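You operate a simulated robot arm through the tools that you are given. There is no shell and no other tool. Be economical: measure what you need, move in short steps, check, and stop when the job is done.

The job below is to be done with a simulated robot arm. You get a single attempt, and the scene is never put back.

Task
Bake the green rack in the lower drawer as the blue card says, then switch the oven off.
Fine: one bake, run until the cool lamp lights; the rack stays in the shut drawer, latch locked, dials left as set.
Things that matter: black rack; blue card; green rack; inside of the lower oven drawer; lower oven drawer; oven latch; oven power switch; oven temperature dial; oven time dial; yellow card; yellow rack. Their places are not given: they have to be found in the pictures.

Only the result counts: the job must be done as asked and must still hold three seconds after the hand-in. Knocking over, shifting, dropping, spilling or breaking anything else fails it.

Robot
A 6-joint arm with a two-finger gripper, fixed in place. Base frame: the origin is at the foot of the arm, x ahead of it, y to its left, z up. Units: mm, degrees, N and s.
Its first joint turns from -166.0 to 166.0 degrees. Payload 2.45 kg.
Tool frame: the origin (TCP) lies between the finger pads and is the grasp point; the fingertips stand 20 mm ahead of it; z points along the fingers, y is the line along which they close. The gripper opens to 140 mm. The gripper's body begins 168 mm behind the TCP.
Orientation is told as [roll, pitch, yaw] about the base's x, y, z axes, in that order, counted from this pose: with the fingers straight down and closing along the base's y, the tool's x points along the base's -x, its y along +y and its z along -z.

Tools
- The arm moves only by the tool move_arm. Its argument "moves" is a list of rows, each a list of 7 numbers: the shift along the base's x, y, z in units of 100 mm (1.0 is 100 mm), then the turn, a rotation vector about the base's x, y, z in units of 120 degrees (1.0 is 120 degrees), then the finger opening in mm, from 0 to 140. In form: [[dx, dy, dz, ax, ay, az, jaw], ...]. A call has 1 to 12 rows; each row is the pose to reach, as a shift and turn from the pose commanded when the call began. A call with a number of a shift or a turn outside -1 to 1 is refused whole. Rows are played at 5 a second. More than 50 mm and 8.6 degrees between two rows, or a gripper value outside its range, and nothing of the call is played. A pose out of reach is approached as far as the arm can. The call stops where the force on the tool passes 90 N (or 10 N more than at its start, if that is more) or the arm is blocked; 0.2 s more then pass. The fingers move at their own pace (about 45 mm/s each) and stop on an object; they squeeze with about 41 N. The grip force told is the motor's: it shows also when the fingers shut on nothing. Time passes only in rows, and 0.2 s behind the last, so rows that repeat a pose let the fingers close. The reply holds the time, the measured pose of the TCP, the force on the tool along the base axes, the opening and the grip force, in the units named above and with some noise, with the torque about the TCP (base axes, N m) and any sound that the robot's microphone picked up.
- Cameras (640 x 400 px; columns grow to the right, rows downward): "scene" is fixed at [52.6, 650.7, 1695.1]; the picture's right is [-0.21, -0.98, 0.00], its down [-0.73, 0.15, -0.67] and it looks along [0.66, -0.14, -0.74] (base axes); focal length 214 px, centre (320, 200). "wrist" rides on the gripper at [78, 11, -209] in the tool frame; the picture's right is [-0.14, 0.99, 0.00], its down [-0.92, -0.13, -0.37] and it looks along [-0.36, -0.05, 0.93] (tool axes); focal length 280 px, centre (320, 200).
- snapshot(camera): a new picture of that camera. The clock stands still meanwhile.
- probe_pixels(camera, pixels): for up to 12 pixels [column, row] of the newest picture of that camera ("zoom" is the newest enlarged one), the place [x, y, z] in the base frame of the surface seen there, good to about 3 mm. The clock stands still meanwhile.
- close_up(camera, box): a new picture of the part [left, top, right, bottom] of that camera's present view, enlarged. The clock stands still meanwhile.
- hand_in(): hands the job in; it is judged then, once.

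Keep the steps short. Do not move on a guess: measure, check each grasp and each placing, and mend mistakes. In all there are 80 turns and 34 pictures (those below and enlarged ones count). Leave the gripper open and the arm clear of the work at the hand-in unless told otherwise, and finish with a single line.

The tools are called after "Emit:" as a command line: name --pt "numbers of a row" for each row, then --argument value for the rest, lists and objects as JSON in quotes. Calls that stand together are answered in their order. move_arm: Moves the arm, as the interface text tells. Its arguments: {"type":"object","properties":{"moves":{"type":"array"}},"required":["moves"]} The other tools are called the same way: snapshot (camera) takes a picture; probe_pixels (camera, pixels) gives the place of the surface under pixels of a picture; close_up (camera, box) takes an enlarged picture of a part of a camera's view; hand_in () hands the job in.

At the start:

```text
clock: 0.0
tcp_pos: [695.4, 153.8, 1350.6]
ee_rot: [0.1, -0.1, 0.0]
contact_force: [-0.2, -0.3, 0.0]
ft_torque: [0.01, 0.02, -0.02]
finger_gap: 140.0
grasp_force: 0.1
```

scene: 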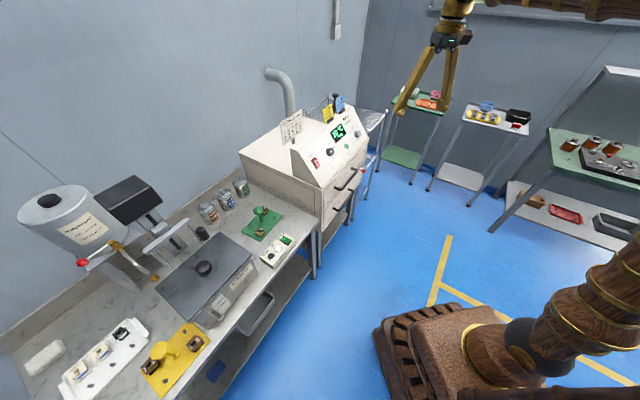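
wrist: 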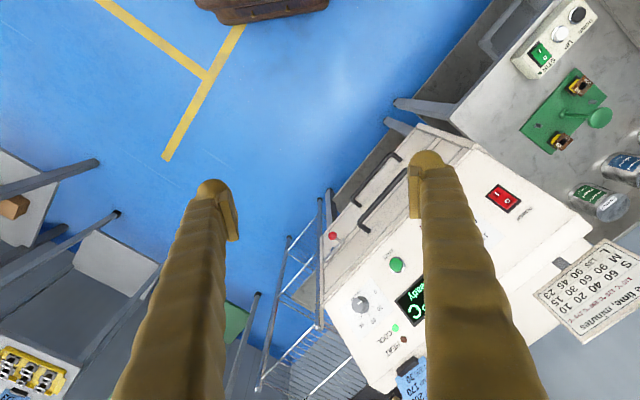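

I see the oven at about (320,160) in the scene picture, with cards on top and racks on side tables at the right. I will enlarge the oven and the tables.

Emit:
close_up --camera "scene" --box '[270, 80, 390, 200]'

Emit:
close_up --camera "scene" --box '[370, 70, 550, 200]'

Emit:
close_up --camera "wrist" --box '[310, 140, 640, 400]'

```text
3.33 times, centred on (330, 140) of scene
```

zoom: 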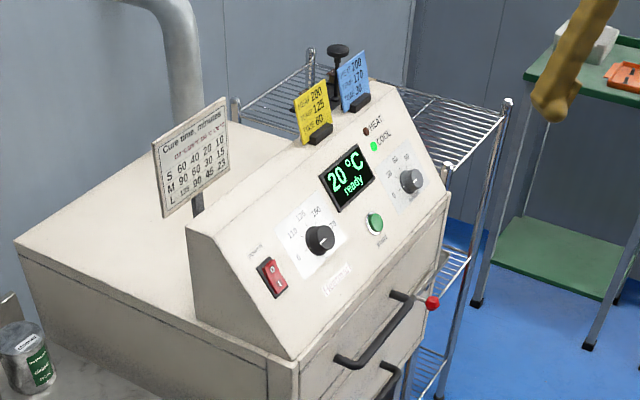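

```text
3.08 times, centred on (460, 135) of scene
```

zoom: 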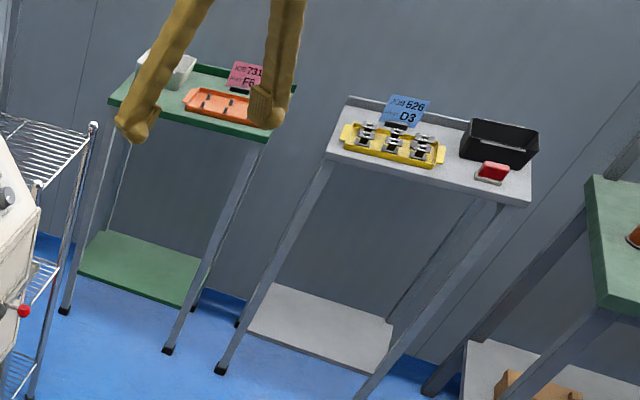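

```text
1.54 times, centred on (475, 270) of wrist
```

zoom: 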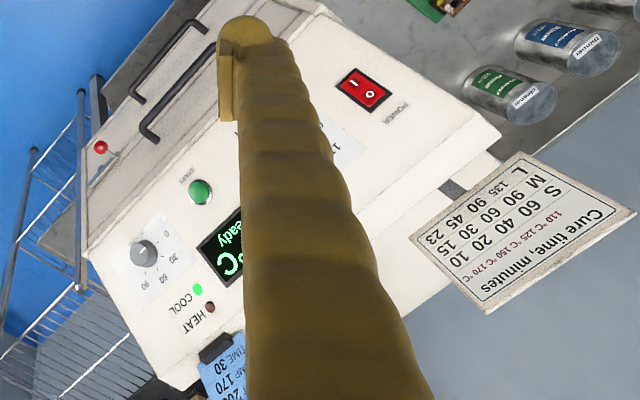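

The blue card reads about "…200 / TEMP 170 / TIME 30". I will read it larger, and look at the right benches and shelves for the racks.

Emit:
close_up --camera "scene" --box '[318, 88, 358, 128]'

Emit:
close_up --camera "scene" --box '[480, 100, 640, 240]'

Emit:
close_up --camera "scene" --box '[300, 100, 400, 260]'

```text
10.00 times, centred on (338, 108) of scene
```

zoom: 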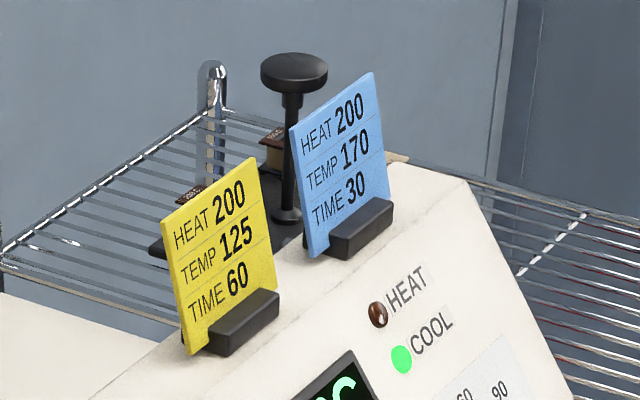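

```text
2.86 times, centred on (560, 170) of scene
```

zoom: 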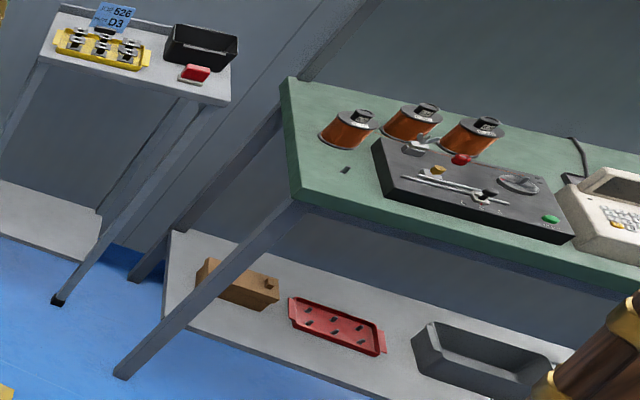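

```text
2.50 times, centred on (350, 180) of scene
```

zoom: 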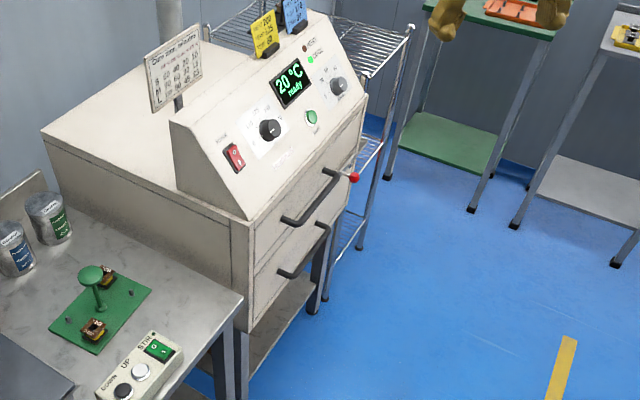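

The blue card says HEAT 200, TEMP 170, TIME 30. The green plate with a post on the counter looks like the green rack. I will probe the oven parts and the rack in the last enlarged picture.

Emit:
probe_pixels --camera "zoom" --pixels '[[268, 130], [339, 86], [311, 117], [235, 157], [354, 177], [285, 221], [328, 171], [281, 273], [323, 227], [91, 272], [320, 310], [255, 210]]'

Emit:
probe_pixels --camera "zoom" --pixels '[[52, 329], [95, 351], [149, 290], [110, 272], [93, 308], [250, 318], [360, 110], [250, 260], [240, 296], [50, 140], [335, 200], [300, 250]]'

Emit:
close_up --camera "scene" --box '[300, 100, 380, 150]'

Emit:
close_up --camera "scene" --box '[310, 140, 374, 220]'

```text
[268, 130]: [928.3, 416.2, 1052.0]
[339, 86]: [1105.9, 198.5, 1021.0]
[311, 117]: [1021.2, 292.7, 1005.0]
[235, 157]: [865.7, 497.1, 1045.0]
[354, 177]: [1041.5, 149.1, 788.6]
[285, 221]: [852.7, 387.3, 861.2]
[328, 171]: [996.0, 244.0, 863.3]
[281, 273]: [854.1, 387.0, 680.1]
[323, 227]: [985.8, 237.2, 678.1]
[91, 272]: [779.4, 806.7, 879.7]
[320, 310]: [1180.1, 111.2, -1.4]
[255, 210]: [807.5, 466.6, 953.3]
```

```text
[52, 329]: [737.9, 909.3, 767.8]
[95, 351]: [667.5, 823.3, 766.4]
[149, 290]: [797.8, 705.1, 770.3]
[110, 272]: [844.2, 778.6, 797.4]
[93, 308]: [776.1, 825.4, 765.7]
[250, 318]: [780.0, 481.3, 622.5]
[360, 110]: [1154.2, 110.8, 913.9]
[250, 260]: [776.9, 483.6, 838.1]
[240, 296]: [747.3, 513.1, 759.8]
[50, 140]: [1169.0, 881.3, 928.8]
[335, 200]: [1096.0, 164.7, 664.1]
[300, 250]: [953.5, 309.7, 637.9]
```

```text
8.00 times, centred on (340, 125) of scene
```

zoom: 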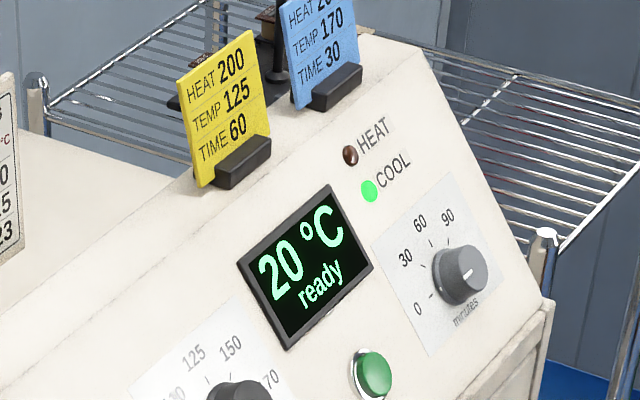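

```text
5.00 times, centred on (342, 180) of scene
```

zoom: 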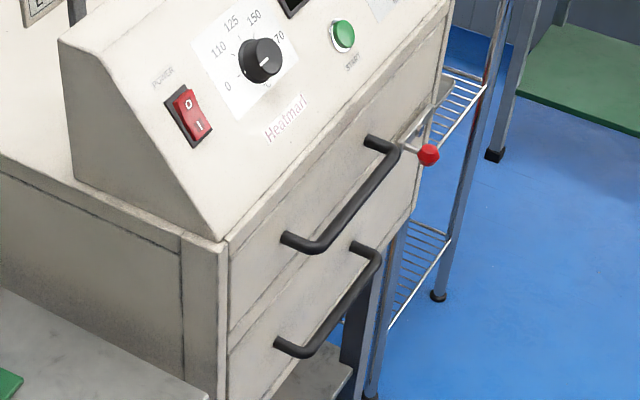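

The oven front is a plane near x+y=1262, facing the arm at 45°. I will probe the handles, the latch, the dials and the switch more finely in this enlarged picture.

Emit:
probe_pixels --camera "zoom" --pixels '[[428, 155], [405, 148], [320, 245], [392, 160], [355, 205], [310, 348], [375, 262], [345, 305], [232, 338], [232, 322], [413, 190], [440, 110]]'

Emit:
probe_pixels --camera "zoom" --pixels '[[260, 60], [245, 72], [228, 120], [187, 103], [199, 126], [343, 34], [186, 143], [310, 110], [228, 236], [222, 390], [265, 65], [350, 70]]'

```text
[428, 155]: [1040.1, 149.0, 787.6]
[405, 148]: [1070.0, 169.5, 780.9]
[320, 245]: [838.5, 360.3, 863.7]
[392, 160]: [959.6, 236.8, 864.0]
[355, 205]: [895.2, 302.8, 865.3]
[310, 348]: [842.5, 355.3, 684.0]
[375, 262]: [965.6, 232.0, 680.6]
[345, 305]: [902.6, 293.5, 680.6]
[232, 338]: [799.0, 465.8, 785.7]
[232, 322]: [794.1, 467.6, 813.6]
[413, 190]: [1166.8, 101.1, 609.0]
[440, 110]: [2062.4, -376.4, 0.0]
```

```text
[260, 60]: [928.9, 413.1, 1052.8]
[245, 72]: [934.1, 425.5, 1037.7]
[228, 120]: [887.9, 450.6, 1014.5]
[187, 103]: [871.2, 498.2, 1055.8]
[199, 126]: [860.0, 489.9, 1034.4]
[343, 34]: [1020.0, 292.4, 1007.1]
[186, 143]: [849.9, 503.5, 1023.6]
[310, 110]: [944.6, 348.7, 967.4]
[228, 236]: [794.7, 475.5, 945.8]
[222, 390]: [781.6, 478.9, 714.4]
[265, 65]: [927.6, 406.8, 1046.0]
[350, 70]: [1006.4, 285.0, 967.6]
```

Measured: bar of lower handle at N=(x+y)/√2≈846, s=(x−y)/√2≈431, z≈675. The latch knob is at (1040,149,788), the green rack's post top at (779,807,880). I first go down and turn the tool toward the oven front (yaw −135°, then tilt) to look at latch and panel from the front.

Emit:
move_arm --pt "0 0 -0.08 0 0 -0.07 140" --pt "0 0 -0.16 0 0 -0.14 140" --pt "0 0 -0.24 0 0 -0.21 100" --pt "0 0 -0.32 0 0 -0.28 60" --pt "0 0 -0.4 0 0 -0.35 60" --pt "0 0 -0.5 0 0 -0.42 60" --pt "0 0 -0.6 0 0 -0.49 60" --pt "0 0 -0.7 0 0 -0.56 60" --pt "0 0 -0.8 0 0 -0.63 60" --pt "0 0 -0.9 0 0 -0.7 60" --pt "0 0 -0.95 0 0 -0.77 60" --pt "0 0 -1 0 0 -0.84 60"

Emit:
move_arm --pt "0 0 -0.25 0 0 -0.07 60" --pt "0 0 -0.5 0 0 -0.14 60" --pt "0 0 -0.75 0 0 -0.21 60" --pt "0 0 -1 0 0 -0.285 60"

```text
clock: 2.6
tcp_pos: [695.6, 152.5, 1251.0]
ee_rot: [0.0, -0.1, -101.0]
contact_force: [1.0, 1.0, -0.2]
ft_torque: [0.01, 0.02, 0.02]
finger_gap: 59.9
grasp_force: 0.1
```

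```text
refused: row 4 steps farther than a row can; nothing moved
```

That last step was slightly too large; I use smaller rows, then tilt 45°.

Emit:
move_arm --pt "0 0 -0.2 0 0 -0.057 60" --pt "0 0 -0.4 0 0 -0.114 60" --pt "0 0 -0.6 0 0 -0.171 60" --pt "0 0 -0.8 0 0 -0.228 60" --pt "0 0 -1 0 0 -0.285 60"

Emit:
move_arm --pt "0 0 -0.15 0.0442 -0.0442 0 60" --pt "0 0 -0.3 0.0884 -0.0884 0 60" --pt "0 0 -0.45 0.1326 -0.1326 0 60" --pt "0 0 -0.6 0.1768 -0.1768 0 60" --pt "0 0 -0.8 0.221 -0.221 0 60" --pt "0 0 -1 0.2652 -0.2652 0 60"

Emit:
snapshot --camera "wrist"

```text
clock: 3.8
tcp_pos: [696.8, 152.7, 1149.0]
ee_rot: [0.0, 0.0, -135.0]
contact_force: [-0.8, -0.7, 0.9]
ft_torque: [-0.04, -0.04, -0.05]
finger_gap: 60.2
grasp_force: 0.1
```

```text
clock: 5.2
tcp_pos: [693.8, 152.5, 1051.0]
ee_rot: [0.0, 44.9, -135.1]
contact_force: [-0.5, -1.1, 0.0]
ft_torque: [-0.03, 0.03, -0.01]
finger_gap: 60.2
grasp_force: 0.0
```

```text
23 pictures are left
```

wrist: 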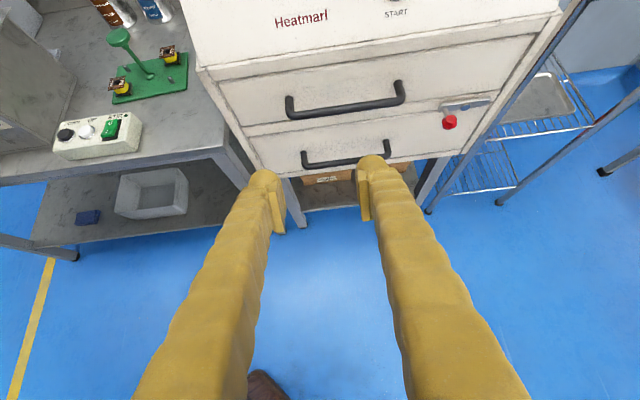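

The front is visible: latch at about (455,115), lower drawer bar at (345,160). I enlarge the latch and front.

Emit:
close_up --camera "wrist" --box '[280, 60, 520, 200]'

Emit:
probe_pixels --camera "wrist" --pixels '[[449, 122], [447, 108], [470, 104], [485, 103], [345, 163], [310, 165], [405, 155], [119, 36], [140, 62], [150, 75], [258, 150], [345, 115]]'

```text
2.67 times, centred on (400, 130) of wrist
```

zoom: 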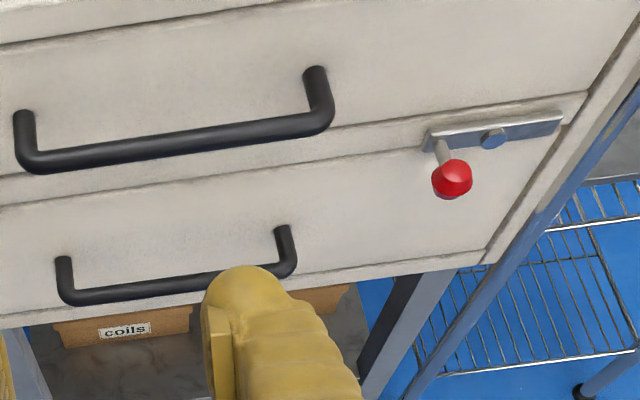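

```text
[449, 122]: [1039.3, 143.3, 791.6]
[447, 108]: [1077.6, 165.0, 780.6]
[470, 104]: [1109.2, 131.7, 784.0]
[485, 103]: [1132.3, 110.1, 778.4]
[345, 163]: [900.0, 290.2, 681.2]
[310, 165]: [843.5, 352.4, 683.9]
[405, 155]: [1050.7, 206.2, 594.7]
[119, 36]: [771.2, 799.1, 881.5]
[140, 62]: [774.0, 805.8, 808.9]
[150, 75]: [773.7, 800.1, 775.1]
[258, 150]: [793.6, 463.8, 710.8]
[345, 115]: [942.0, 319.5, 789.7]
```

The latch bar lies flat along the rail between the drawers, with its bolt at about (1105,135,783), so it looks unlocked. I will turn the tool 90° so the fingers close across the lower bar, and approach it.

Emit:
move_arm --pt "0 0 -0.09 -0.0341 -0.0341 0.0482 44" --pt "0 0 -0.18 -0.0682 -0.0682 0.0964 44" --pt "0 0 -0.27 -0.1023 -0.1023 0.1446 44" --pt "0 0 -0.36 -0.1364 -0.1364 0.1928 44" --pt "0 0 -0.45 -0.1705 -0.1705 0.241 44" --pt "0 0 -0.54 -0.2046 -0.2046 0.2892 44" --pt "0 0 -0.63 -0.2387 -0.2387 0.3374 44" --pt "0 0 -0.72 -0.2728 -0.2728 0.3856 44" --pt "0 0 -0.81 -0.3069 -0.3069 0.4338 44" --pt "0 0 -0.9 -0.341 -0.341 0.482 44" --pt "0 0 -1 -0.375 -0.375 0.53 44"

Emit:
move_arm --pt "0.18 0.1 -0.25 0 0 0 44" --pt "0.37 0.2 -0.5 0 0 0 44" --pt "0.55 0.3 -0.75 0 0 0 44" --pt "0.74 0.4 -1 0 0 0 44"

Emit:
move_arm --pt "0.18 0.1 -0.23 0 0 0 44" --pt "0.37 0.2 -0.46 0 0 0 44" --pt "0.55 0.3 -0.69 0 0 0 44" --pt "0.74 0.4 -0.91 0 0 0 44" --pt "0.74 0.4 -0.91 0 0 0 44"

Emit:
snapshot --camera "wrist"

```text
clock: 7.6
tcp_pos: [694.4, 153.7, 950.8]
ee_rot: [45.0, -0.1, -45.0]
contact_force: [-0.9, 0.3, 0.4]
ft_torque: [-0.01, -0.01, 0.01]
finger_gap: 44.1
grasp_force: 0.1
```

```text
clock: 8.6
tcp_pos: [771.1, 193.3, 851.1]
ee_rot: [45.0, 0.0, -45.1]
contact_force: [0.1, 0.3, -0.3]
ft_torque: [0.02, 0.0, -0.01]
finger_gap: 43.7
grasp_force: 0.0
```

```text
clock: 9.8
tcp_pos: [844.6, 231.7, 761.3]
ee_rot: [45.1, 0.0, -45.1]
contact_force: [0.0, 0.7, -0.3]
ft_torque: [0.01, -0.03, 0.0]
finger_gap: 44.2
grasp_force: 0.0
```

```text
21 pictures are left
```

wrist: 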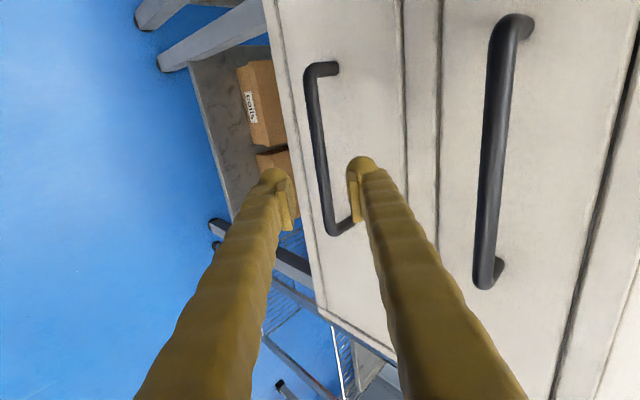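

The bar at column ~322 lies between the fingertips. I advance along the tool axis 113 mm and close on it.

Emit:
move_arm --pt "0.14 0.14 -0.2 0 0 0 44" --pt "0.28 0.28 -0.4 0 0 0 44" --pt "0.42 0.42 -0.61 0 0 0 44" --pt "0.56 0.56 -0.81 0 0 0 44" --pt "0.56 0.56 -0.81 0 0 0 44"

Emit:
move_arm --pt "0 0 0 0 0 0 20" --pt "0 0 0 0 0 0 5" --pt "0 0 0 0 0 0 5" --pt "0 0 0 0 0 0 5"

```text
clock: 11.0
tcp_pos: [898.9, 289.9, 680.4]
ee_rot: [45.0, 0.0, -45.0]
contact_force: [-0.1, 0.1, 0.6]
ft_torque: [-0.01, 0.0, -0.01]
finger_gap: 44.2
grasp_force: 0.0
```

```text
clock: 12.0
tcp_pos: [899.9, 290.6, 681.5]
ee_rot: [45.2, 0.0, -45.0]
contact_force: [3.0, 5.5, 21.2]
ft_torque: [-0.3, -0.56, 0.72]
finger_gap: 14.8
grasp_force: 41.0
```

The bar is gripped (14.8 mm). I pull out gently to test that it is unlatched.

Emit:
move_arm --pt "-0.1 -0.1 0 0 0 0 5" --pt "-0.2 -0.2 0 0 0 0 5" --pt "-0.35 -0.35 0 0 0 0 5" --pt "-0.5 -0.5 0 0 0 0 5"

```text
clock: 13.0
tcp_pos: [849.0, 238.5, 676.8]
ee_rot: [44.8, 0.1, -45.1]
contact_force: [6.3, -10.7, -15.9]
ft_torque: [-0.31, -0.32, 0.25]
finger_gap: 11.4
grasp_force: 34.5
```

It moves. I pull on and check.

Emit:
move_arm --pt "-0.15 -0.15 0 0 0 0 5" --pt "-0.3 -0.3 0 0 0 0 5" --pt "-0.45 -0.45 0 0 0 0 5" --pt "-0.6 -0.6 0 0 0 0 5" --pt "-0.75 -0.75 0 0 0 0 5" --pt "-0.9 -0.9 0 0 0 0 5"

Emit:
snapshot --camera "wrist"

```text
clock: 14.4
tcp_pos: [758.7, 150.1, 678.5]
ee_rot: [44.9, 0.0, -44.9]
contact_force: [-11.8, 11.8, -52.8]
ft_torque: [-0.36, -0.31, 0.38]
finger_gap: 12.2
grasp_force: 38.5
```

```text
20 pictures are left
```

wrist: 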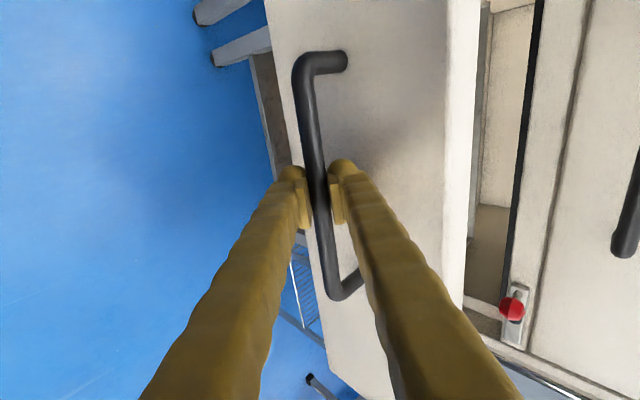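

The drawer is open about 190 mm and well held. The tool feels a downward push, so I ease 4 mm down while pulling another 100 mm.

Emit:
move_arm --pt "0 0 -0.04 0 0 0 5" --pt "-0.15 -0.15 -0.04 0 0 0 5" --pt "-0.3 -0.3 -0.04 0 0 0 5" --pt "-0.45 -0.45 -0.04 0 0 0 5" --pt "-0.6 -0.6 -0.04 0 0 0 5" --pt "-0.75 -0.75 -0.04 0 0 0 5"

Emit:
snapshot --camera "scene"

```text
clock: 15.8
tcp_pos: [685.0, 72.5, 674.6]
ee_rot: [45.2, 0.1, -45.1]
contact_force: [-7.6, 7.1, 25.9]
ft_torque: [-0.28, -0.34, 0.26]
finger_gap: 11.4
grasp_force: 38.7
```

```text
19 pictures are left
```

scene: 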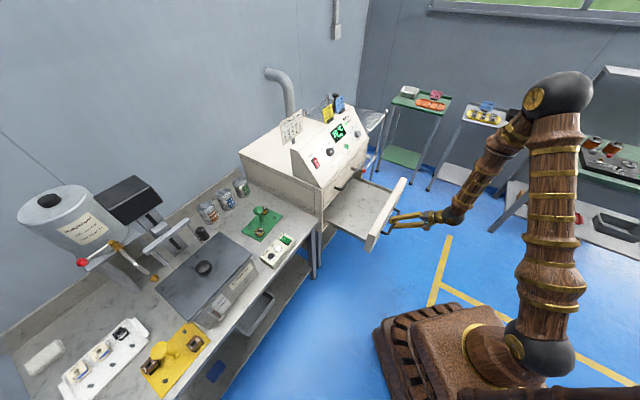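

The drawer is open about 300 mm. I probe the floor and rims of the drawer.

Emit:
probe_pixels --camera "scene" --pixels '[[360, 205], [345, 215], [375, 195], [380, 215], [335, 213], [370, 232], [400, 185], [385, 210], [350, 230], [365, 190], [392, 192], [340, 222]]'

Emit:
close_up --camera "scene" --box '[300, 150, 440, 260]'

```text
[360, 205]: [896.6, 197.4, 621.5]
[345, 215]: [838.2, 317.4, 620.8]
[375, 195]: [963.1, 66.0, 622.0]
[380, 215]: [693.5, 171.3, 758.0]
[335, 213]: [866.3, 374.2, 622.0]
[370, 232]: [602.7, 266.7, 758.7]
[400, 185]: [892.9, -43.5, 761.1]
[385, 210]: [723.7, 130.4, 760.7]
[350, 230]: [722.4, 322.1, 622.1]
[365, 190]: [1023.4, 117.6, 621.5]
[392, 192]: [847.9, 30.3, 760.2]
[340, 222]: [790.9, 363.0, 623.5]
```

```text
3.64 times, centred on (370, 205) of scene
```

zoom: 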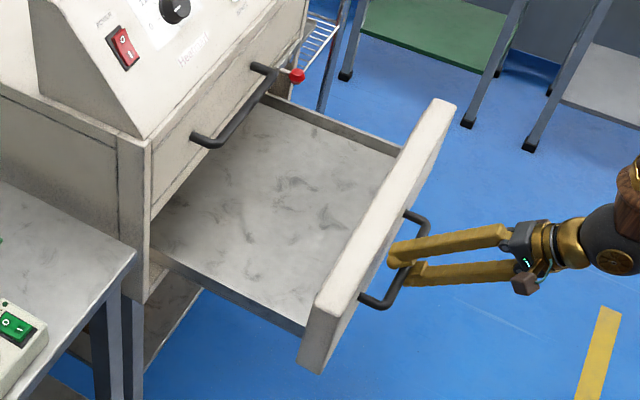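

The floor is at z≈622, the front panel's top at z≈760. I let go of the bar, back off along the tool axis, and check that it came free.

Emit:
move_arm --pt "0 0 0 0 0 0 44" --pt "0 0 0 0 0 0 44" --pt "-0.1 -0.1 0.14 0 0 0 44" --pt "-0.2 -0.2 0.283 0 0 0 44" --pt "-0.4 -0.4 0.566 0 0 0 44" --pt "-0.6 -0.6 0.85 0 0 0 60"

Emit:
move_arm --pt "0 0 0.09 0.0341 0.0341 -0.0482 70" --pt "0 0 0.18 0.0682 0.0682 -0.0964 70" --pt "0 0 0.27 0.1023 0.1023 -0.1446 70" --pt "0 0 0.36 0.1364 0.1364 -0.1928 70" --pt "0 0 0.45 0.1705 0.1705 -0.241 70" --pt "0 0 0.54 0.2046 0.2046 -0.2892 70" --pt "0 0 0.63 0.2387 0.2387 -0.3374 70" --pt "0 0 0.72 0.2728 0.2728 -0.3856 70" --pt "0 0 0.81 0.3069 0.3069 -0.4338 70" --pt "0 0 0.9 0.341 0.341 -0.482 70" --pt "0 0 1 0.375 0.375 -0.53 70"

Emit:
snapshot --camera "wrist"

```text
clock: 17.2
tcp_pos: [625.4, 12.2, 760.2]
ee_rot: [44.9, 0.1, -44.9]
contact_force: [-0.4, -0.1, 0.3]
ft_torque: [0.0, -0.01, -0.03]
finger_gap: 60.4
grasp_force: 0.1
```

```text
clock: 19.6
tcp_pos: [624.3, 14.2, 860.7]
ee_rot: [-0.2, 45.0, -135.2]
contact_force: [-0.1, 0.7, 0.1]
ft_torque: [0.03, -0.02, 0.0]
finger_gap: 69.8
grasp_force: 0.0
```

```text
17 pictures are left
```

wrist: 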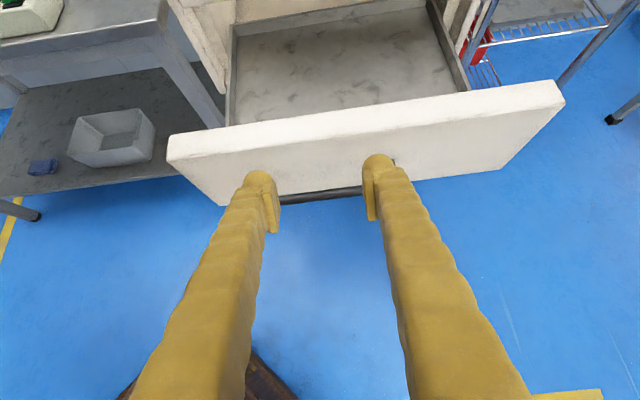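

Free of the bar. I now travel left (+y) at z≈960 towards the rack, staying well in front of the oven.

Emit:
move_arm --pt "0 0.33 0.33 0 0 0 70" --pt "0 0.66 0.66 0 0 0 70" --pt "0 1 1 0 0 0 70"

Emit:
move_arm --pt "0 0.33 0 0 0 0 70" --pt "0 0.66 0 0 0 0 70" --pt "0 1 0 0 0 0 70"

Emit:
move_arm --pt "0 0.33 0 0 0 0 70" --pt "0 0.66 0 0 0 0 70" --pt "0 1 0 0 0 0 70"

Emit:
move_arm --pt "0 0.33 0 0 0 0 70" --pt "0 0.66 0 0 0 0 70" --pt "0 1 0 0 0 0 70"

Emit:
move_arm --pt "0 0.33 0 0 0 0 70" --pt "0 0.66 0 0 0 0 70" --pt "0 1 0 0 0 0 70"

Emit:
move_arm --pt "0 0.33 0 0 0 0 70" --pt "0 0.66 0 0 0 0 70" --pt "0 1 0 0 0 0 70" --pt "0 1 0 0 0 0 70"

Emit:
snapshot --camera "wrist"

```text
clock: 20.4
tcp_pos: [624.4, 113.7, 958.7]
ee_rot: [0.0, 45.0, -135.0]
contact_force: [-0.4, -0.9, 0.4]
ft_torque: [0.01, -0.02, 0.03]
finger_gap: 70.0
grasp_force: 0.0
```

```text
clock: 21.2
tcp_pos: [623.0, 214.8, 960.2]
ee_rot: [0.0, 45.0, -135.1]
contact_force: [-0.3, 0.0, 0.4]
ft_torque: [0.0, 0.0, 0.01]
finger_gap: 69.9
grasp_force: 0.1
```

```text
clock: 22.0
tcp_pos: [624.9, 314.7, 959.8]
ee_rot: [-0.1, 45.0, -135.0]
contact_force: [-0.3, -0.1, -0.4]
ft_torque: [-0.02, 0.05, 0.03]
finger_gap: 69.9
grasp_force: 0.1
```

```text
clock: 22.8
tcp_pos: [623.4, 415.0, 959.3]
ee_rot: [-0.1, 45.0, -135.2]
contact_force: [-0.1, 0.3, 1.0]
ft_torque: [0.03, 0.0, 0.0]
finger_gap: 69.9
grasp_force: 0.0
```

```text
clock: 23.6
tcp_pos: [625.9, 516.2, 962.0]
ee_rot: [0.0, 44.9, -135.0]
contact_force: [-0.2, 0.5, 0.7]
ft_torque: [-0.04, 0.0, -0.03]
finger_gap: 69.9
grasp_force: 0.0
```

```text
clock: 24.6
tcp_pos: [622.9, 610.0, 958.4]
ee_rot: [-2.0, 43.0, -135.0]
contact_force: [0.0, -0.5, -0.2]
ft_torque: [0.0, -0.04, -0.01]
finger_gap: 69.7
grasp_force: 0.0
out of reach, approached as far as the arm can: row 3, 4
```

```text
16 pictures are left
```

wrist: 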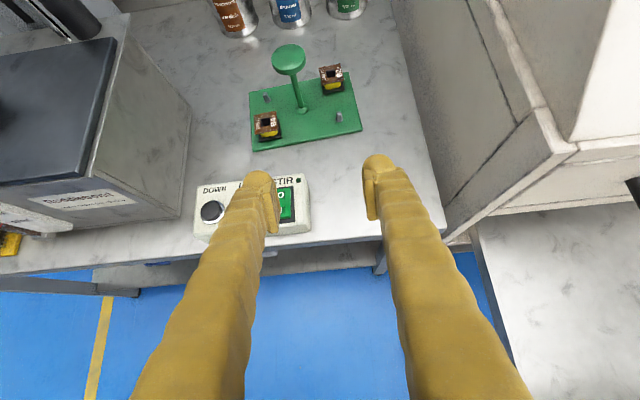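

The rack is in view at (300,110). The arm reports a limit here with this twist of the wrist, most likely a wrist joint. I turn the tool by +12° about the vertical and try again.

Emit:
move_arm --pt "0 0 0 0 0 0.06 70" --pt "0 0 0 0 0 0.12 70" --pt "0 0 0 0 0 0.12 70"

```text
clock: 25.4
tcp_pos: [624.1, 616.1, 961.8]
ee_rot: [0.0, 45.0, -120.7]
contact_force: [0.1, -0.3, -0.7]
ft_torque: [0.0, -0.03, -0.02]
finger_gap: 69.9
grasp_force: 0.0
```

It worked. I take a fresh picture and measure the post.

Emit:
close_up --camera "wrist" --box '[200, 20, 440, 170]'

```text
2.67 times, centred on (320, 95) of wrist
```

zoom: 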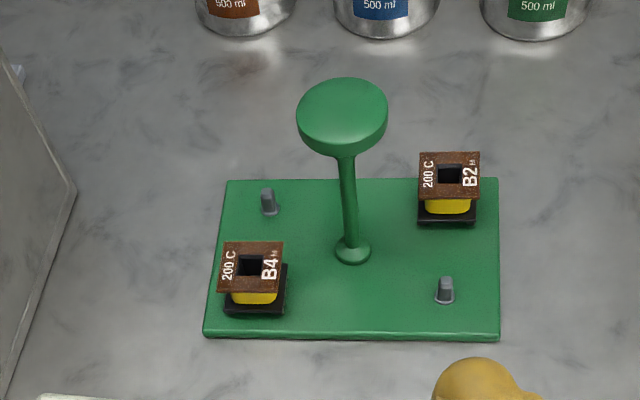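

Emit:
probe_pixels --camera "zoom" --pixels '[[342, 110], [346, 170], [348, 190], [350, 215], [351, 235], [351, 252], [448, 165], [250, 258], [300, 118], [385, 115], [250, 320], [205, 332]]'

```text
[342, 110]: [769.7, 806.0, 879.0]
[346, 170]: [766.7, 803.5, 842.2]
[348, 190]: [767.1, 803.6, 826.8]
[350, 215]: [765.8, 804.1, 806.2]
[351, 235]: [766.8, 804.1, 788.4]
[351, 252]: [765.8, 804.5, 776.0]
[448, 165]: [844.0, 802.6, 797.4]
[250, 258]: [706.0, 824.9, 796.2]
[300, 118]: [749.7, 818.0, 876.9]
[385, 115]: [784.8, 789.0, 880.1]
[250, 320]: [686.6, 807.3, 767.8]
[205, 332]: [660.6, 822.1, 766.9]
```

Post axis is at about (769,807), head 863–880, plate top 767. I go to a point 110 mm back along the tool axis, narrow the fingers to 38 mm, and check the line-up.

Emit:
move_arm --pt "0.17 0.2 -0.12 0 0 0 60" --pt "0.34 0.4 -0.25 0 0 0 50" --pt "0.514 0.6 -0.38 0 0 0 38"

Emit:
move_arm --pt "0.17 0.2 -0.12 0 0 0 38" --pt "0.34 0.4 -0.25 0 0 0 38" --pt "0.514 0.6 -0.38 0 0 0 38" --pt "0.514 0.6 -0.38 0 0 0 38"

Emit:
snapshot --camera "wrist"

```text
clock: 26.2
tcp_pos: [676.6, 674.5, 923.2]
ee_rot: [0.0, 45.0, -120.7]
contact_force: [0.9, 0.4, 1.3]
ft_torque: [-0.04, -0.02, -0.01]
finger_gap: 37.8
grasp_force: 0.1
```

```text
clock: 27.2
tcp_pos: [727.7, 733.4, 884.9]
ee_rot: [0.0, 44.9, -120.5]
contact_force: [0.2, 0.4, -0.5]
ft_torque: [0.02, 0.03, -0.03]
finger_gap: 37.9
grasp_force: 0.0
```

```text
14 pictures are left
```

wrist: 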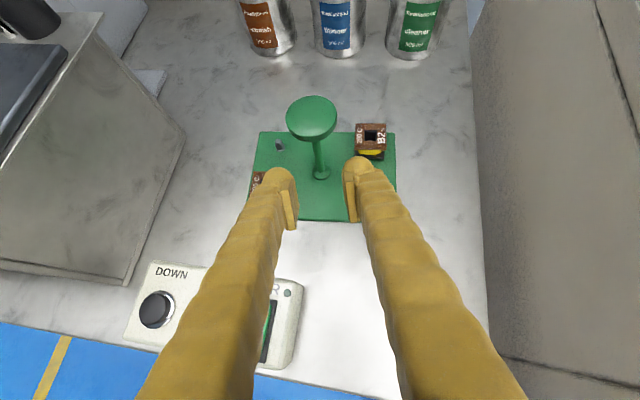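

The post (318,155) is between the fingers. I advance along the tool axis in small rows.

Emit:
move_arm --pt "0.1 0.17 -0.195 0 0 0 38" --pt "0.2 0.34 -0.39 0 0 0 38" --pt "0.3 0.51 -0.585 0 0 0 38" --pt "0.35 0.6 -0.68 0 0 0 38" --pt "0.395 0.68 -0.775 0 0 0 38" --pt "0.395 0.68 -0.775 0 0 0 38"

Emit:
close_up --camera "wrist" --box '[220, 60, 420, 240]'

```text
clock: 28.6
tcp_pos: [767.2, 803.4, 808.0]
ee_rot: [-0.1, 45.0, -120.5]
contact_force: [-0.1, -0.7, -0.5]
ft_torque: [-0.01, -0.01, 0.01]
finger_gap: 38.0
grasp_force: 0.1
```

```text
2.22 times, centred on (320, 150) of wrist
```

zoom: 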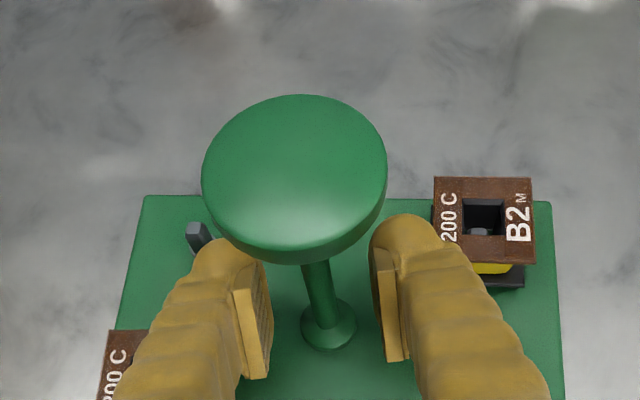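

The post stands between the pads. I close on it and then lift 30 mm.

Emit:
move_arm --pt "0 0 0 0 0 0 25" --pt "0 0 0 0 0 0 12" --pt "0 0 0 0 0 0 3" --pt "0 0 0 0 0 0 3" --pt "0 0 0 0 0 0 3"

Emit:
move_arm --pt "0 0 0.05 0 0 0 3" --pt "0 0 0.15 0 0 0 3" --pt "0 0 0.3 0 0 0 3" --pt "0 0 0.3 0 0 0 3"

Emit:
close_up --camera "wrist" --box '[200, 40, 440, 240]'

```text
clock: 29.8
tcp_pos: [767.7, 803.1, 807.8]
ee_rot: [0.0, 44.9, -120.6]
contact_force: [1.0, 0.2, -1.0]
ft_torque: [-0.05, -0.06, 0.03]
finger_gap: 9.4
grasp_force: 37.0
```

```text
clock: 30.8
tcp_pos: [766.2, 802.3, 839.3]
ee_rot: [0.1, 45.0, -120.6]
contact_force: [1.0, -0.1, -0.6]
ft_torque: [0.19, -0.07, -0.04]
finger_gap: 11.0
grasp_force: 25.4
```

```text
2.00 times, centred on (320, 140) of wrist
```

zoom: 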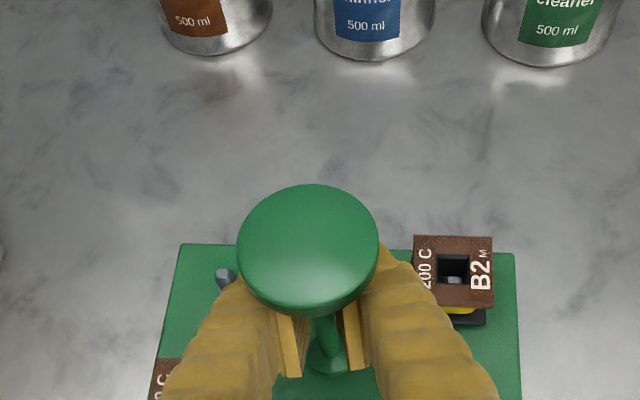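

I check whether the rack really rose by probing its plate.

Emit:
probe_pixels --camera "zoom" --pixels '[[195, 265], [390, 265], [505, 275], [505, 370], [310, 240], [325, 355], [450, 245], [225, 278]]'

```text
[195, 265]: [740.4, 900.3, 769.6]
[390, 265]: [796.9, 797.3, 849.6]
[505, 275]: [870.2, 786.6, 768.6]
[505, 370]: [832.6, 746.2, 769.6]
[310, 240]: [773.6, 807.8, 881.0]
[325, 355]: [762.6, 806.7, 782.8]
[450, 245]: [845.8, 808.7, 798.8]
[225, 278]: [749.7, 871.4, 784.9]
```

The plate reads about 769, so the rack hardly rose: the pads slid up the post. I lift 12 mm more and watch the force and grip.

Emit:
move_arm --pt "0 0 0.06 0 0 0 3" --pt "0 0 0.12 0 0 0 3" --pt "0 0 0.12 0 0 0 3"

Emit:
close_up --camera "wrist" --box '[200, 40, 440, 240]'

Emit:
probe_pixels --camera "zoom" --pixels '[[195, 275], [505, 285], [505, 370], [310, 245], [325, 358], [450, 250]]'

```text
clock: 31.6
tcp_pos: [766.8, 802.1, 848.5]
ee_rot: [-0.1, 45.0, -120.6]
contact_force: [-0.3, 0.9, -2.9]
ft_torque: [0.01, 0.04, -0.05]
finger_gap: 10.6
grasp_force: 37.5
```

```text
2.00 times, centred on (320, 140) of wrist
```

zoom: 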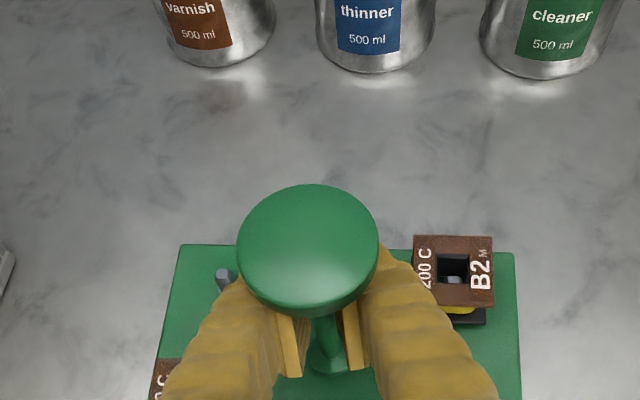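

```text
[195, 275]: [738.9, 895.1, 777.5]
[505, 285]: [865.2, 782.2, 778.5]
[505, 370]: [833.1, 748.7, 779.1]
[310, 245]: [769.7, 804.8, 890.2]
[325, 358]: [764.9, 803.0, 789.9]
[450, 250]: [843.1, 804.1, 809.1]
```

The rack now hangs by its head on the fingers and is level (plate 777–779 at three corners, load ≈3 N). I lift further and move it away slowly.

Emit:
move_arm --pt "0 0 0.12 0 0 0 3" --pt "0 0 0.24 0 0 0 3" --pt "0 0 0.36 0 0 0 3" --pt "0 0 0.48 0 0 0 3" --pt "0 0 0.6 0 0 0 3" --pt "0 0 0.72 0 0 0 3"

Emit:
move_arm --pt "-0.1 -0.13 0 0 0 0 3" --pt "-0.24 -0.31 0 0 0 0 3" --pt "-0.36 -0.47 0 0 0 0 3" --pt "-0.48 -0.62 0 0 0 0 3" --pt "-0.6 -0.78 0 0 0 0 3" --pt "-0.715 -0.93 0 0 0 0 3"

Emit:
snapshot --camera "wrist"

```text
clock: 33.0
tcp_pos: [766.3, 802.5, 921.3]
ee_rot: [0.0, 45.0, -120.6]
contact_force: [-0.2, 0.1, -3.6]
ft_torque: [0.0, 0.0, -0.02]
finger_gap: 10.8
grasp_force: 37.9
```

```text
clock: 34.4
tcp_pos: [695.0, 707.7, 919.9]
ee_rot: [-0.1, 44.9, -120.6]
contact_force: [0.2, -0.2, -3.8]
ft_torque: [0.01, 0.0, 0.0]
finger_gap: 10.4
grasp_force: 37.3
```

```text
10 pictures are left
```

wrist: 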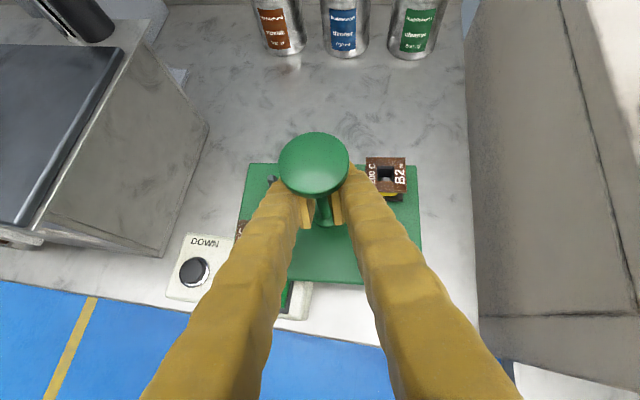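

The rack rides steadily (3.8 N). I carry it to the drawer side: back to x≈624, then along −y.

Emit:
move_arm --pt "-0.12 -0.16 0 0 0 0 3" --pt "-0.24 -0.31 0 0 0 0 3" --pt "-0.36 -0.47 0 0 0 0 3" --pt "-0.48 -0.62 0 0 0 0 3" --pt "-0.6 -0.78 0 0 0 0 3" --pt "-0.715 -0.93 0 0 0 0 3"

Emit:
move_arm --pt "0 -0.2 0 0 0 0 3" --pt "0 -0.4 0 0 0 0 3" --pt "0 -0.6 0 0 0 0 3" --pt "0 -0.8 0 0 0 0 3" --pt "0 -1 0 0 0 0 3"

Emit:
move_arm --pt "0 -0.2 0 0 0 0 3" --pt "0 -0.4 0 0 0 0 3" --pt "0 -0.6 0 0 0 0 3" --pt "0 -0.8 0 0 0 0 3" --pt "0 -1 0 0 0 0 3"

Emit:
move_arm --pt "0 -0.2 0 0 0 0 3" --pt "0 -0.4 0 0 0 0 3" --pt "0 -0.6 0 0 0 0 3" --pt "0 -0.8 0 0 0 0 3" --pt "0 -1 0 0 0 0 3"

Emit:
move_arm --pt "0 -0.2 0 0 0 -0.025 3" --pt "0 -0.4 0 0 0 -0.05 3" --pt "0 -0.6 0 0 0 -0.075 3" --pt "0 -0.8 0 0 0 -0.1 3" --pt "0 -1 0 0 0 -0.12 3"

```text
clock: 35.8
tcp_pos: [623.5, 615.5, 920.7]
ee_rot: [0.0, 45.0, -120.7]
contact_force: [0.6, 0.7, -3.8]
ft_torque: [-0.03, 0.03, -0.01]
finger_gap: 10.5
grasp_force: 37.7
```

```text
clock: 37.0
tcp_pos: [624.5, 517.1, 920.0]
ee_rot: [0.0, 45.0, -120.5]
contact_force: [0.0, 0.3, -4.1]
ft_torque: [-0.06, 0.0, 0.03]
finger_gap: 10.7
grasp_force: 37.2
```

```text
clock: 38.2
tcp_pos: [623.1, 416.0, 920.4]
ee_rot: [-0.1, 45.0, -120.6]
contact_force: [0.3, -0.2, -3.7]
ft_torque: [-0.05, 0.02, 0.03]
finger_gap: 10.4
grasp_force: 37.7
```

```text
clock: 39.4
tcp_pos: [623.4, 317.0, 921.0]
ee_rot: [0.0, 45.0, -120.7]
contact_force: [-0.4, -0.7, -3.8]
ft_torque: [-0.03, 0.02, -0.04]
finger_gap: 10.5
grasp_force: 37.8
```

```text
clock: 40.6
tcp_pos: [623.8, 216.3, 921.3]
ee_rot: [0.1, 45.0, -135.0]
contact_force: [0.8, 0.2, -4.1]
ft_torque: [-0.02, -0.02, 0.0]
finger_gap: 10.5
grasp_force: 37.8
```

Now forward over the open drawer (+x 228 mm), then check by picture before lowering.

Emit:
move_arm --pt "0.2 0 0 0 0 0 3" --pt "0.4 0 0 0 0 0 3" --pt "0.6 0 0 0 0 0 3" --pt "0.8 0 0 0 0 0 3" --pt "1 0 0 0 0 0 3"

Emit:
move_arm --pt "0.2 0 0 0 0 0 3" --pt "0.4 0 0 0 0 0 3" --pt "0.6 0 0 0 0 0 3" --pt "0.8 0 0 0 0 0 3" --pt "1 0 0 0 0 0 3"

Emit:
move_arm --pt "0.14 0 -0.1 0 0 0 3" --pt "0.28 0 -0.2 0 0 0 3" --pt "0.28 0 -0.4 0 0 0 3" --pt "0.28 0 -0.6 0 0 0 3"

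Emit:
snapshot --camera "wrist"

```text
clock: 41.8
tcp_pos: [724.7, 217.3, 920.1]
ee_rot: [0.0, 44.9, -135.1]
contact_force: [0.7, 0.4, -3.1]
ft_torque: [-0.03, -0.01, 0.02]
finger_gap: 10.6
grasp_force: 38.0
```

```text
clock: 43.0
tcp_pos: [824.9, 216.8, 922.0]
ee_rot: [-0.1, 45.0, -135.0]
contact_force: [0.2, 0.5, -2.7]
ft_torque: [-0.05, 0.03, -0.01]
finger_gap: 10.3
grasp_force: 37.5
```

```text
clock: 44.0
tcp_pos: [851.9, 216.2, 860.5]
ee_rot: [0.1, 45.0, -135.0]
contact_force: [-0.7, 0.3, -3.0]
ft_torque: [-0.09, 0.01, 0.03]
finger_gap: 10.2
grasp_force: 37.8
```

```text
9 pictures are left
```

wrist: 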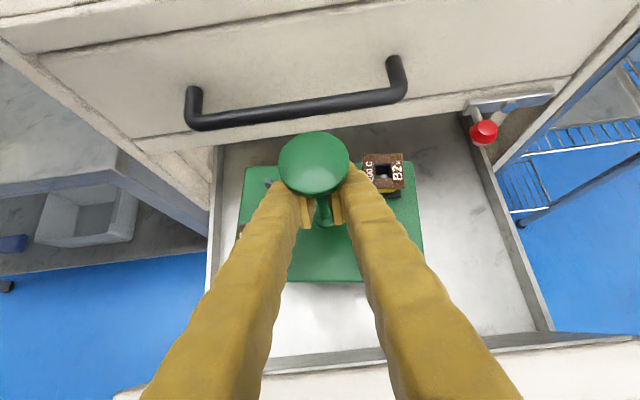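

The rack is over the drawer with room all around. I lower it, the last part in small steps.

Emit:
move_arm --pt "0 0 -0.2 0 0 0 3" --pt "0 0 -0.4 0 0 0 3" --pt "0 0 -0.6 0 0 0 3" --pt "0 0 -0.8 0 0 0 3" --pt "0 0 -1 0 0 0 3"

Emit:
move_arm --pt "0 0 -0.12 0 0 0 3" --pt "0 0 -0.24 0 0 0 3" --pt "0 0 -0.36 0 0 0 3" --pt "0 0 -0.46 0 0 0 3" --pt "0 0 -0.52 0 0 0 3" --pt "0 0 -0.52 0 0 0 3"

```text
clock: 45.2
tcp_pos: [851.8, 216.7, 759.6]
ee_rot: [0.0, 44.9, -135.1]
contact_force: [0.6, 0.3, -3.2]
ft_torque: [-0.04, 0.03, -0.01]
finger_gap: 10.5
grasp_force: 37.4
```

```text
clock: 46.6
tcp_pos: [852.3, 216.6, 707.4]
ee_rot: [0.0, 45.0, -134.9]
contact_force: [-0.5, 0.5, -3.3]
ft_torque: [-0.04, 0.01, -0.01]
finger_gap: 10.7
grasp_force: 37.8
```

Still hanging free at 707. I go down in 2–3 mm steps.

Emit:
move_arm --pt "0 0 -0.03 0 0 0 3" --pt "0 0 -0.05 0 0 0 3" --pt "0 0 -0.07 0 0 0 3" --pt "0 0 -0.07 0 0 0 3"

Emit:
move_arm --pt "0 0 -0.02 0 0 0 3" --pt "0 0 -0.03 0 0 0 3" --pt "0 0 -0.03 0 0 0 3"

```text
clock: 47.6
tcp_pos: [852.2, 215.0, 701.9]
ee_rot: [0.0, 45.0, -135.0]
contact_force: [0.0, 1.0, -3.2]
ft_torque: [-0.02, 0.04, 0.0]
finger_gap: 10.4
grasp_force: 37.3
```

```text
clock: 48.4
tcp_pos: [853.1, 216.1, 701.4]
ee_rot: [-0.1, 45.1, -134.9]
contact_force: [-2.0, 4.1, 24.9]
ft_torque: [0.35, -0.45, -0.06]
finger_gap: 10.5
grasp_force: 37.5
```

The rack touched down (25 N push). I relieve 2 mm, open to 38 mm, drop 14 mm clear of the head, and back out along the tool axis.

Emit:
move_arm --pt "0 0 0.02 0 0 0 3" --pt "0 0 0.02 0 0 0 15" --pt "0 0 0.02 0 0 0 30" --pt "0 0 0.02 0 0 0 38" --pt "0 0 -0.05 0 0 0 38" --pt "0 0 -0.12 0 0 0 38" --pt "0 0 -0.12 0 0 0 38"

Emit:
move_arm --pt "-0.05 -0.05 0.07 0 0 0 38" --pt "-0.12 -0.12 0.17 0 0 0 38" --pt "-0.25 -0.25 0.354 0 0 0 38" --pt "-0.4 -0.4 0.566 0 0 0 38" --pt "-0.55 -0.55 0.78 0 0 0 38" --pt "-0.7 -0.7 0.99 0 0 0 44"

Emit:
snapshot --camera "wrist"

```text
clock: 50.0
tcp_pos: [852.1, 215.4, 686.8]
ee_rot: [0.1, 45.0, -135.0]
contact_force: [0.3, 0.2, -0.7]
ft_torque: [0.0, 0.04, -0.01]
finger_gap: 38.2
grasp_force: 0.1
```

```text
clock: 51.4
tcp_pos: [784.3, 145.9, 787.5]
ee_rot: [-0.2, 45.0, -134.9]
contact_force: [1.1, 0.4, -0.3]
ft_torque: [0.01, 0.03, -0.02]
finger_gap: 44.1
grasp_force: 0.0
```

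```text
8 pictures are left
```

wrist: 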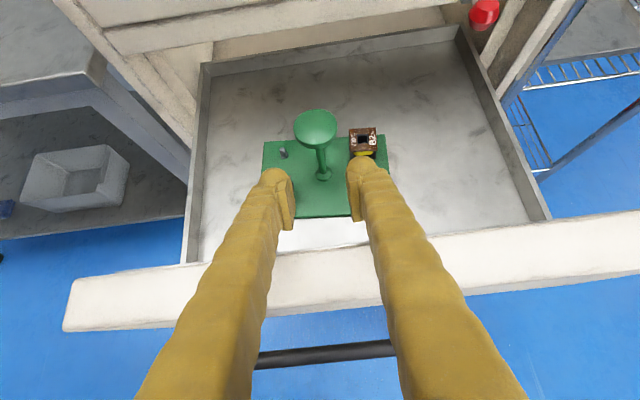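

The rack stands on the drawer floor, clear of everything. I raise, go back over the panel, close the fingers and come down in front of it to push it shut.

Emit:
move_arm --pt "0 0 0.2 0 0 0 20" --pt "0 0 0.4 0 0 0 0" --pt "-0.25 -0.25 0.4 0 0 0 0" --pt "-0.5 -0.5 0.4 0 0 0 0" --pt "-0.7 -0.7 0.4 0 0 0 0" --pt "-0.9 -0.9 0.4 0 0 0 0" --pt "-0.9 -0.9 0.1 0 0 0 0" --pt "-0.9 -0.9 -0.2 0 0 0 0" --pt "-0.9 -0.9 -0.53 0 0 0 0" --pt "-0.9 -0.9 -0.53 0 0 0 0"

Emit:
move_arm --pt "0.05 0.05 0 0 0 0 0" --pt "0.12 0.12 0 0 0 0 0" --pt "0.2 0.2 0 0 0 0 0" --pt "0.3 0.3 0 0 0 0 0" --pt "0.4 0.4 0 0 0 0 0"

```text
clock: 53.6
tcp_pos: [692.0, 55.5, 732.7]
ee_rot: [0.0, 45.0, -135.1]
contact_force: [0.1, -0.1, -0.2]
ft_torque: [-0.03, 0.01, 0.0]
finger_gap: 0.0
grasp_force: 29.5
```

```text
clock: 54.8
tcp_pos: [732.2, 97.3, 733.3]
ee_rot: [0.1, 45.0, -135.0]
contact_force: [0.3, 0.5, -0.1]
ft_torque: [0.01, -0.01, 0.0]
finger_gap: 0.2
grasp_force: 29.3
```

I go on pushing slowly.

Emit:
move_arm --pt "0.08 0.08 0 0 0 0 0" --pt "0.16 0.16 0 0 0 0 0" --pt "0.24 0.24 0 0 0 0 0" --pt "0.32 0.32 0 0 0 0 0" --pt "0.4 0.4 0 0 0 0 0" --pt "0.48 0.48 0 0 0 0 0" --pt "0.56 0.56 0 0 0 0 0" --pt "0.64 0.64 0 0 0 0 0" --pt "0.72 0.72 0 0 0 0 0" --pt "0.8 0.8 0 0 0 0 0"

Emit:
snapshot --camera "wrist"

```text
clock: 57.0
tcp_pos: [812.8, 174.8, 732.1]
ee_rot: [0.0, 45.0, -135.0]
contact_force: [0.1, 1.0, 0.1]
ft_torque: [-0.03, 0.0, -0.01]
finger_gap: 0.0
grasp_force: 29.6
```

```text
7 pictures are left
```

wrist: 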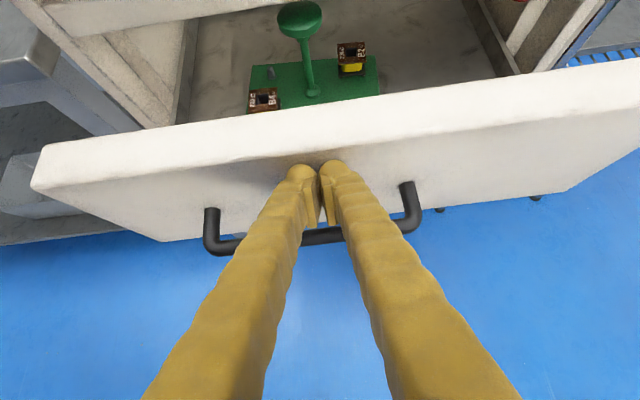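

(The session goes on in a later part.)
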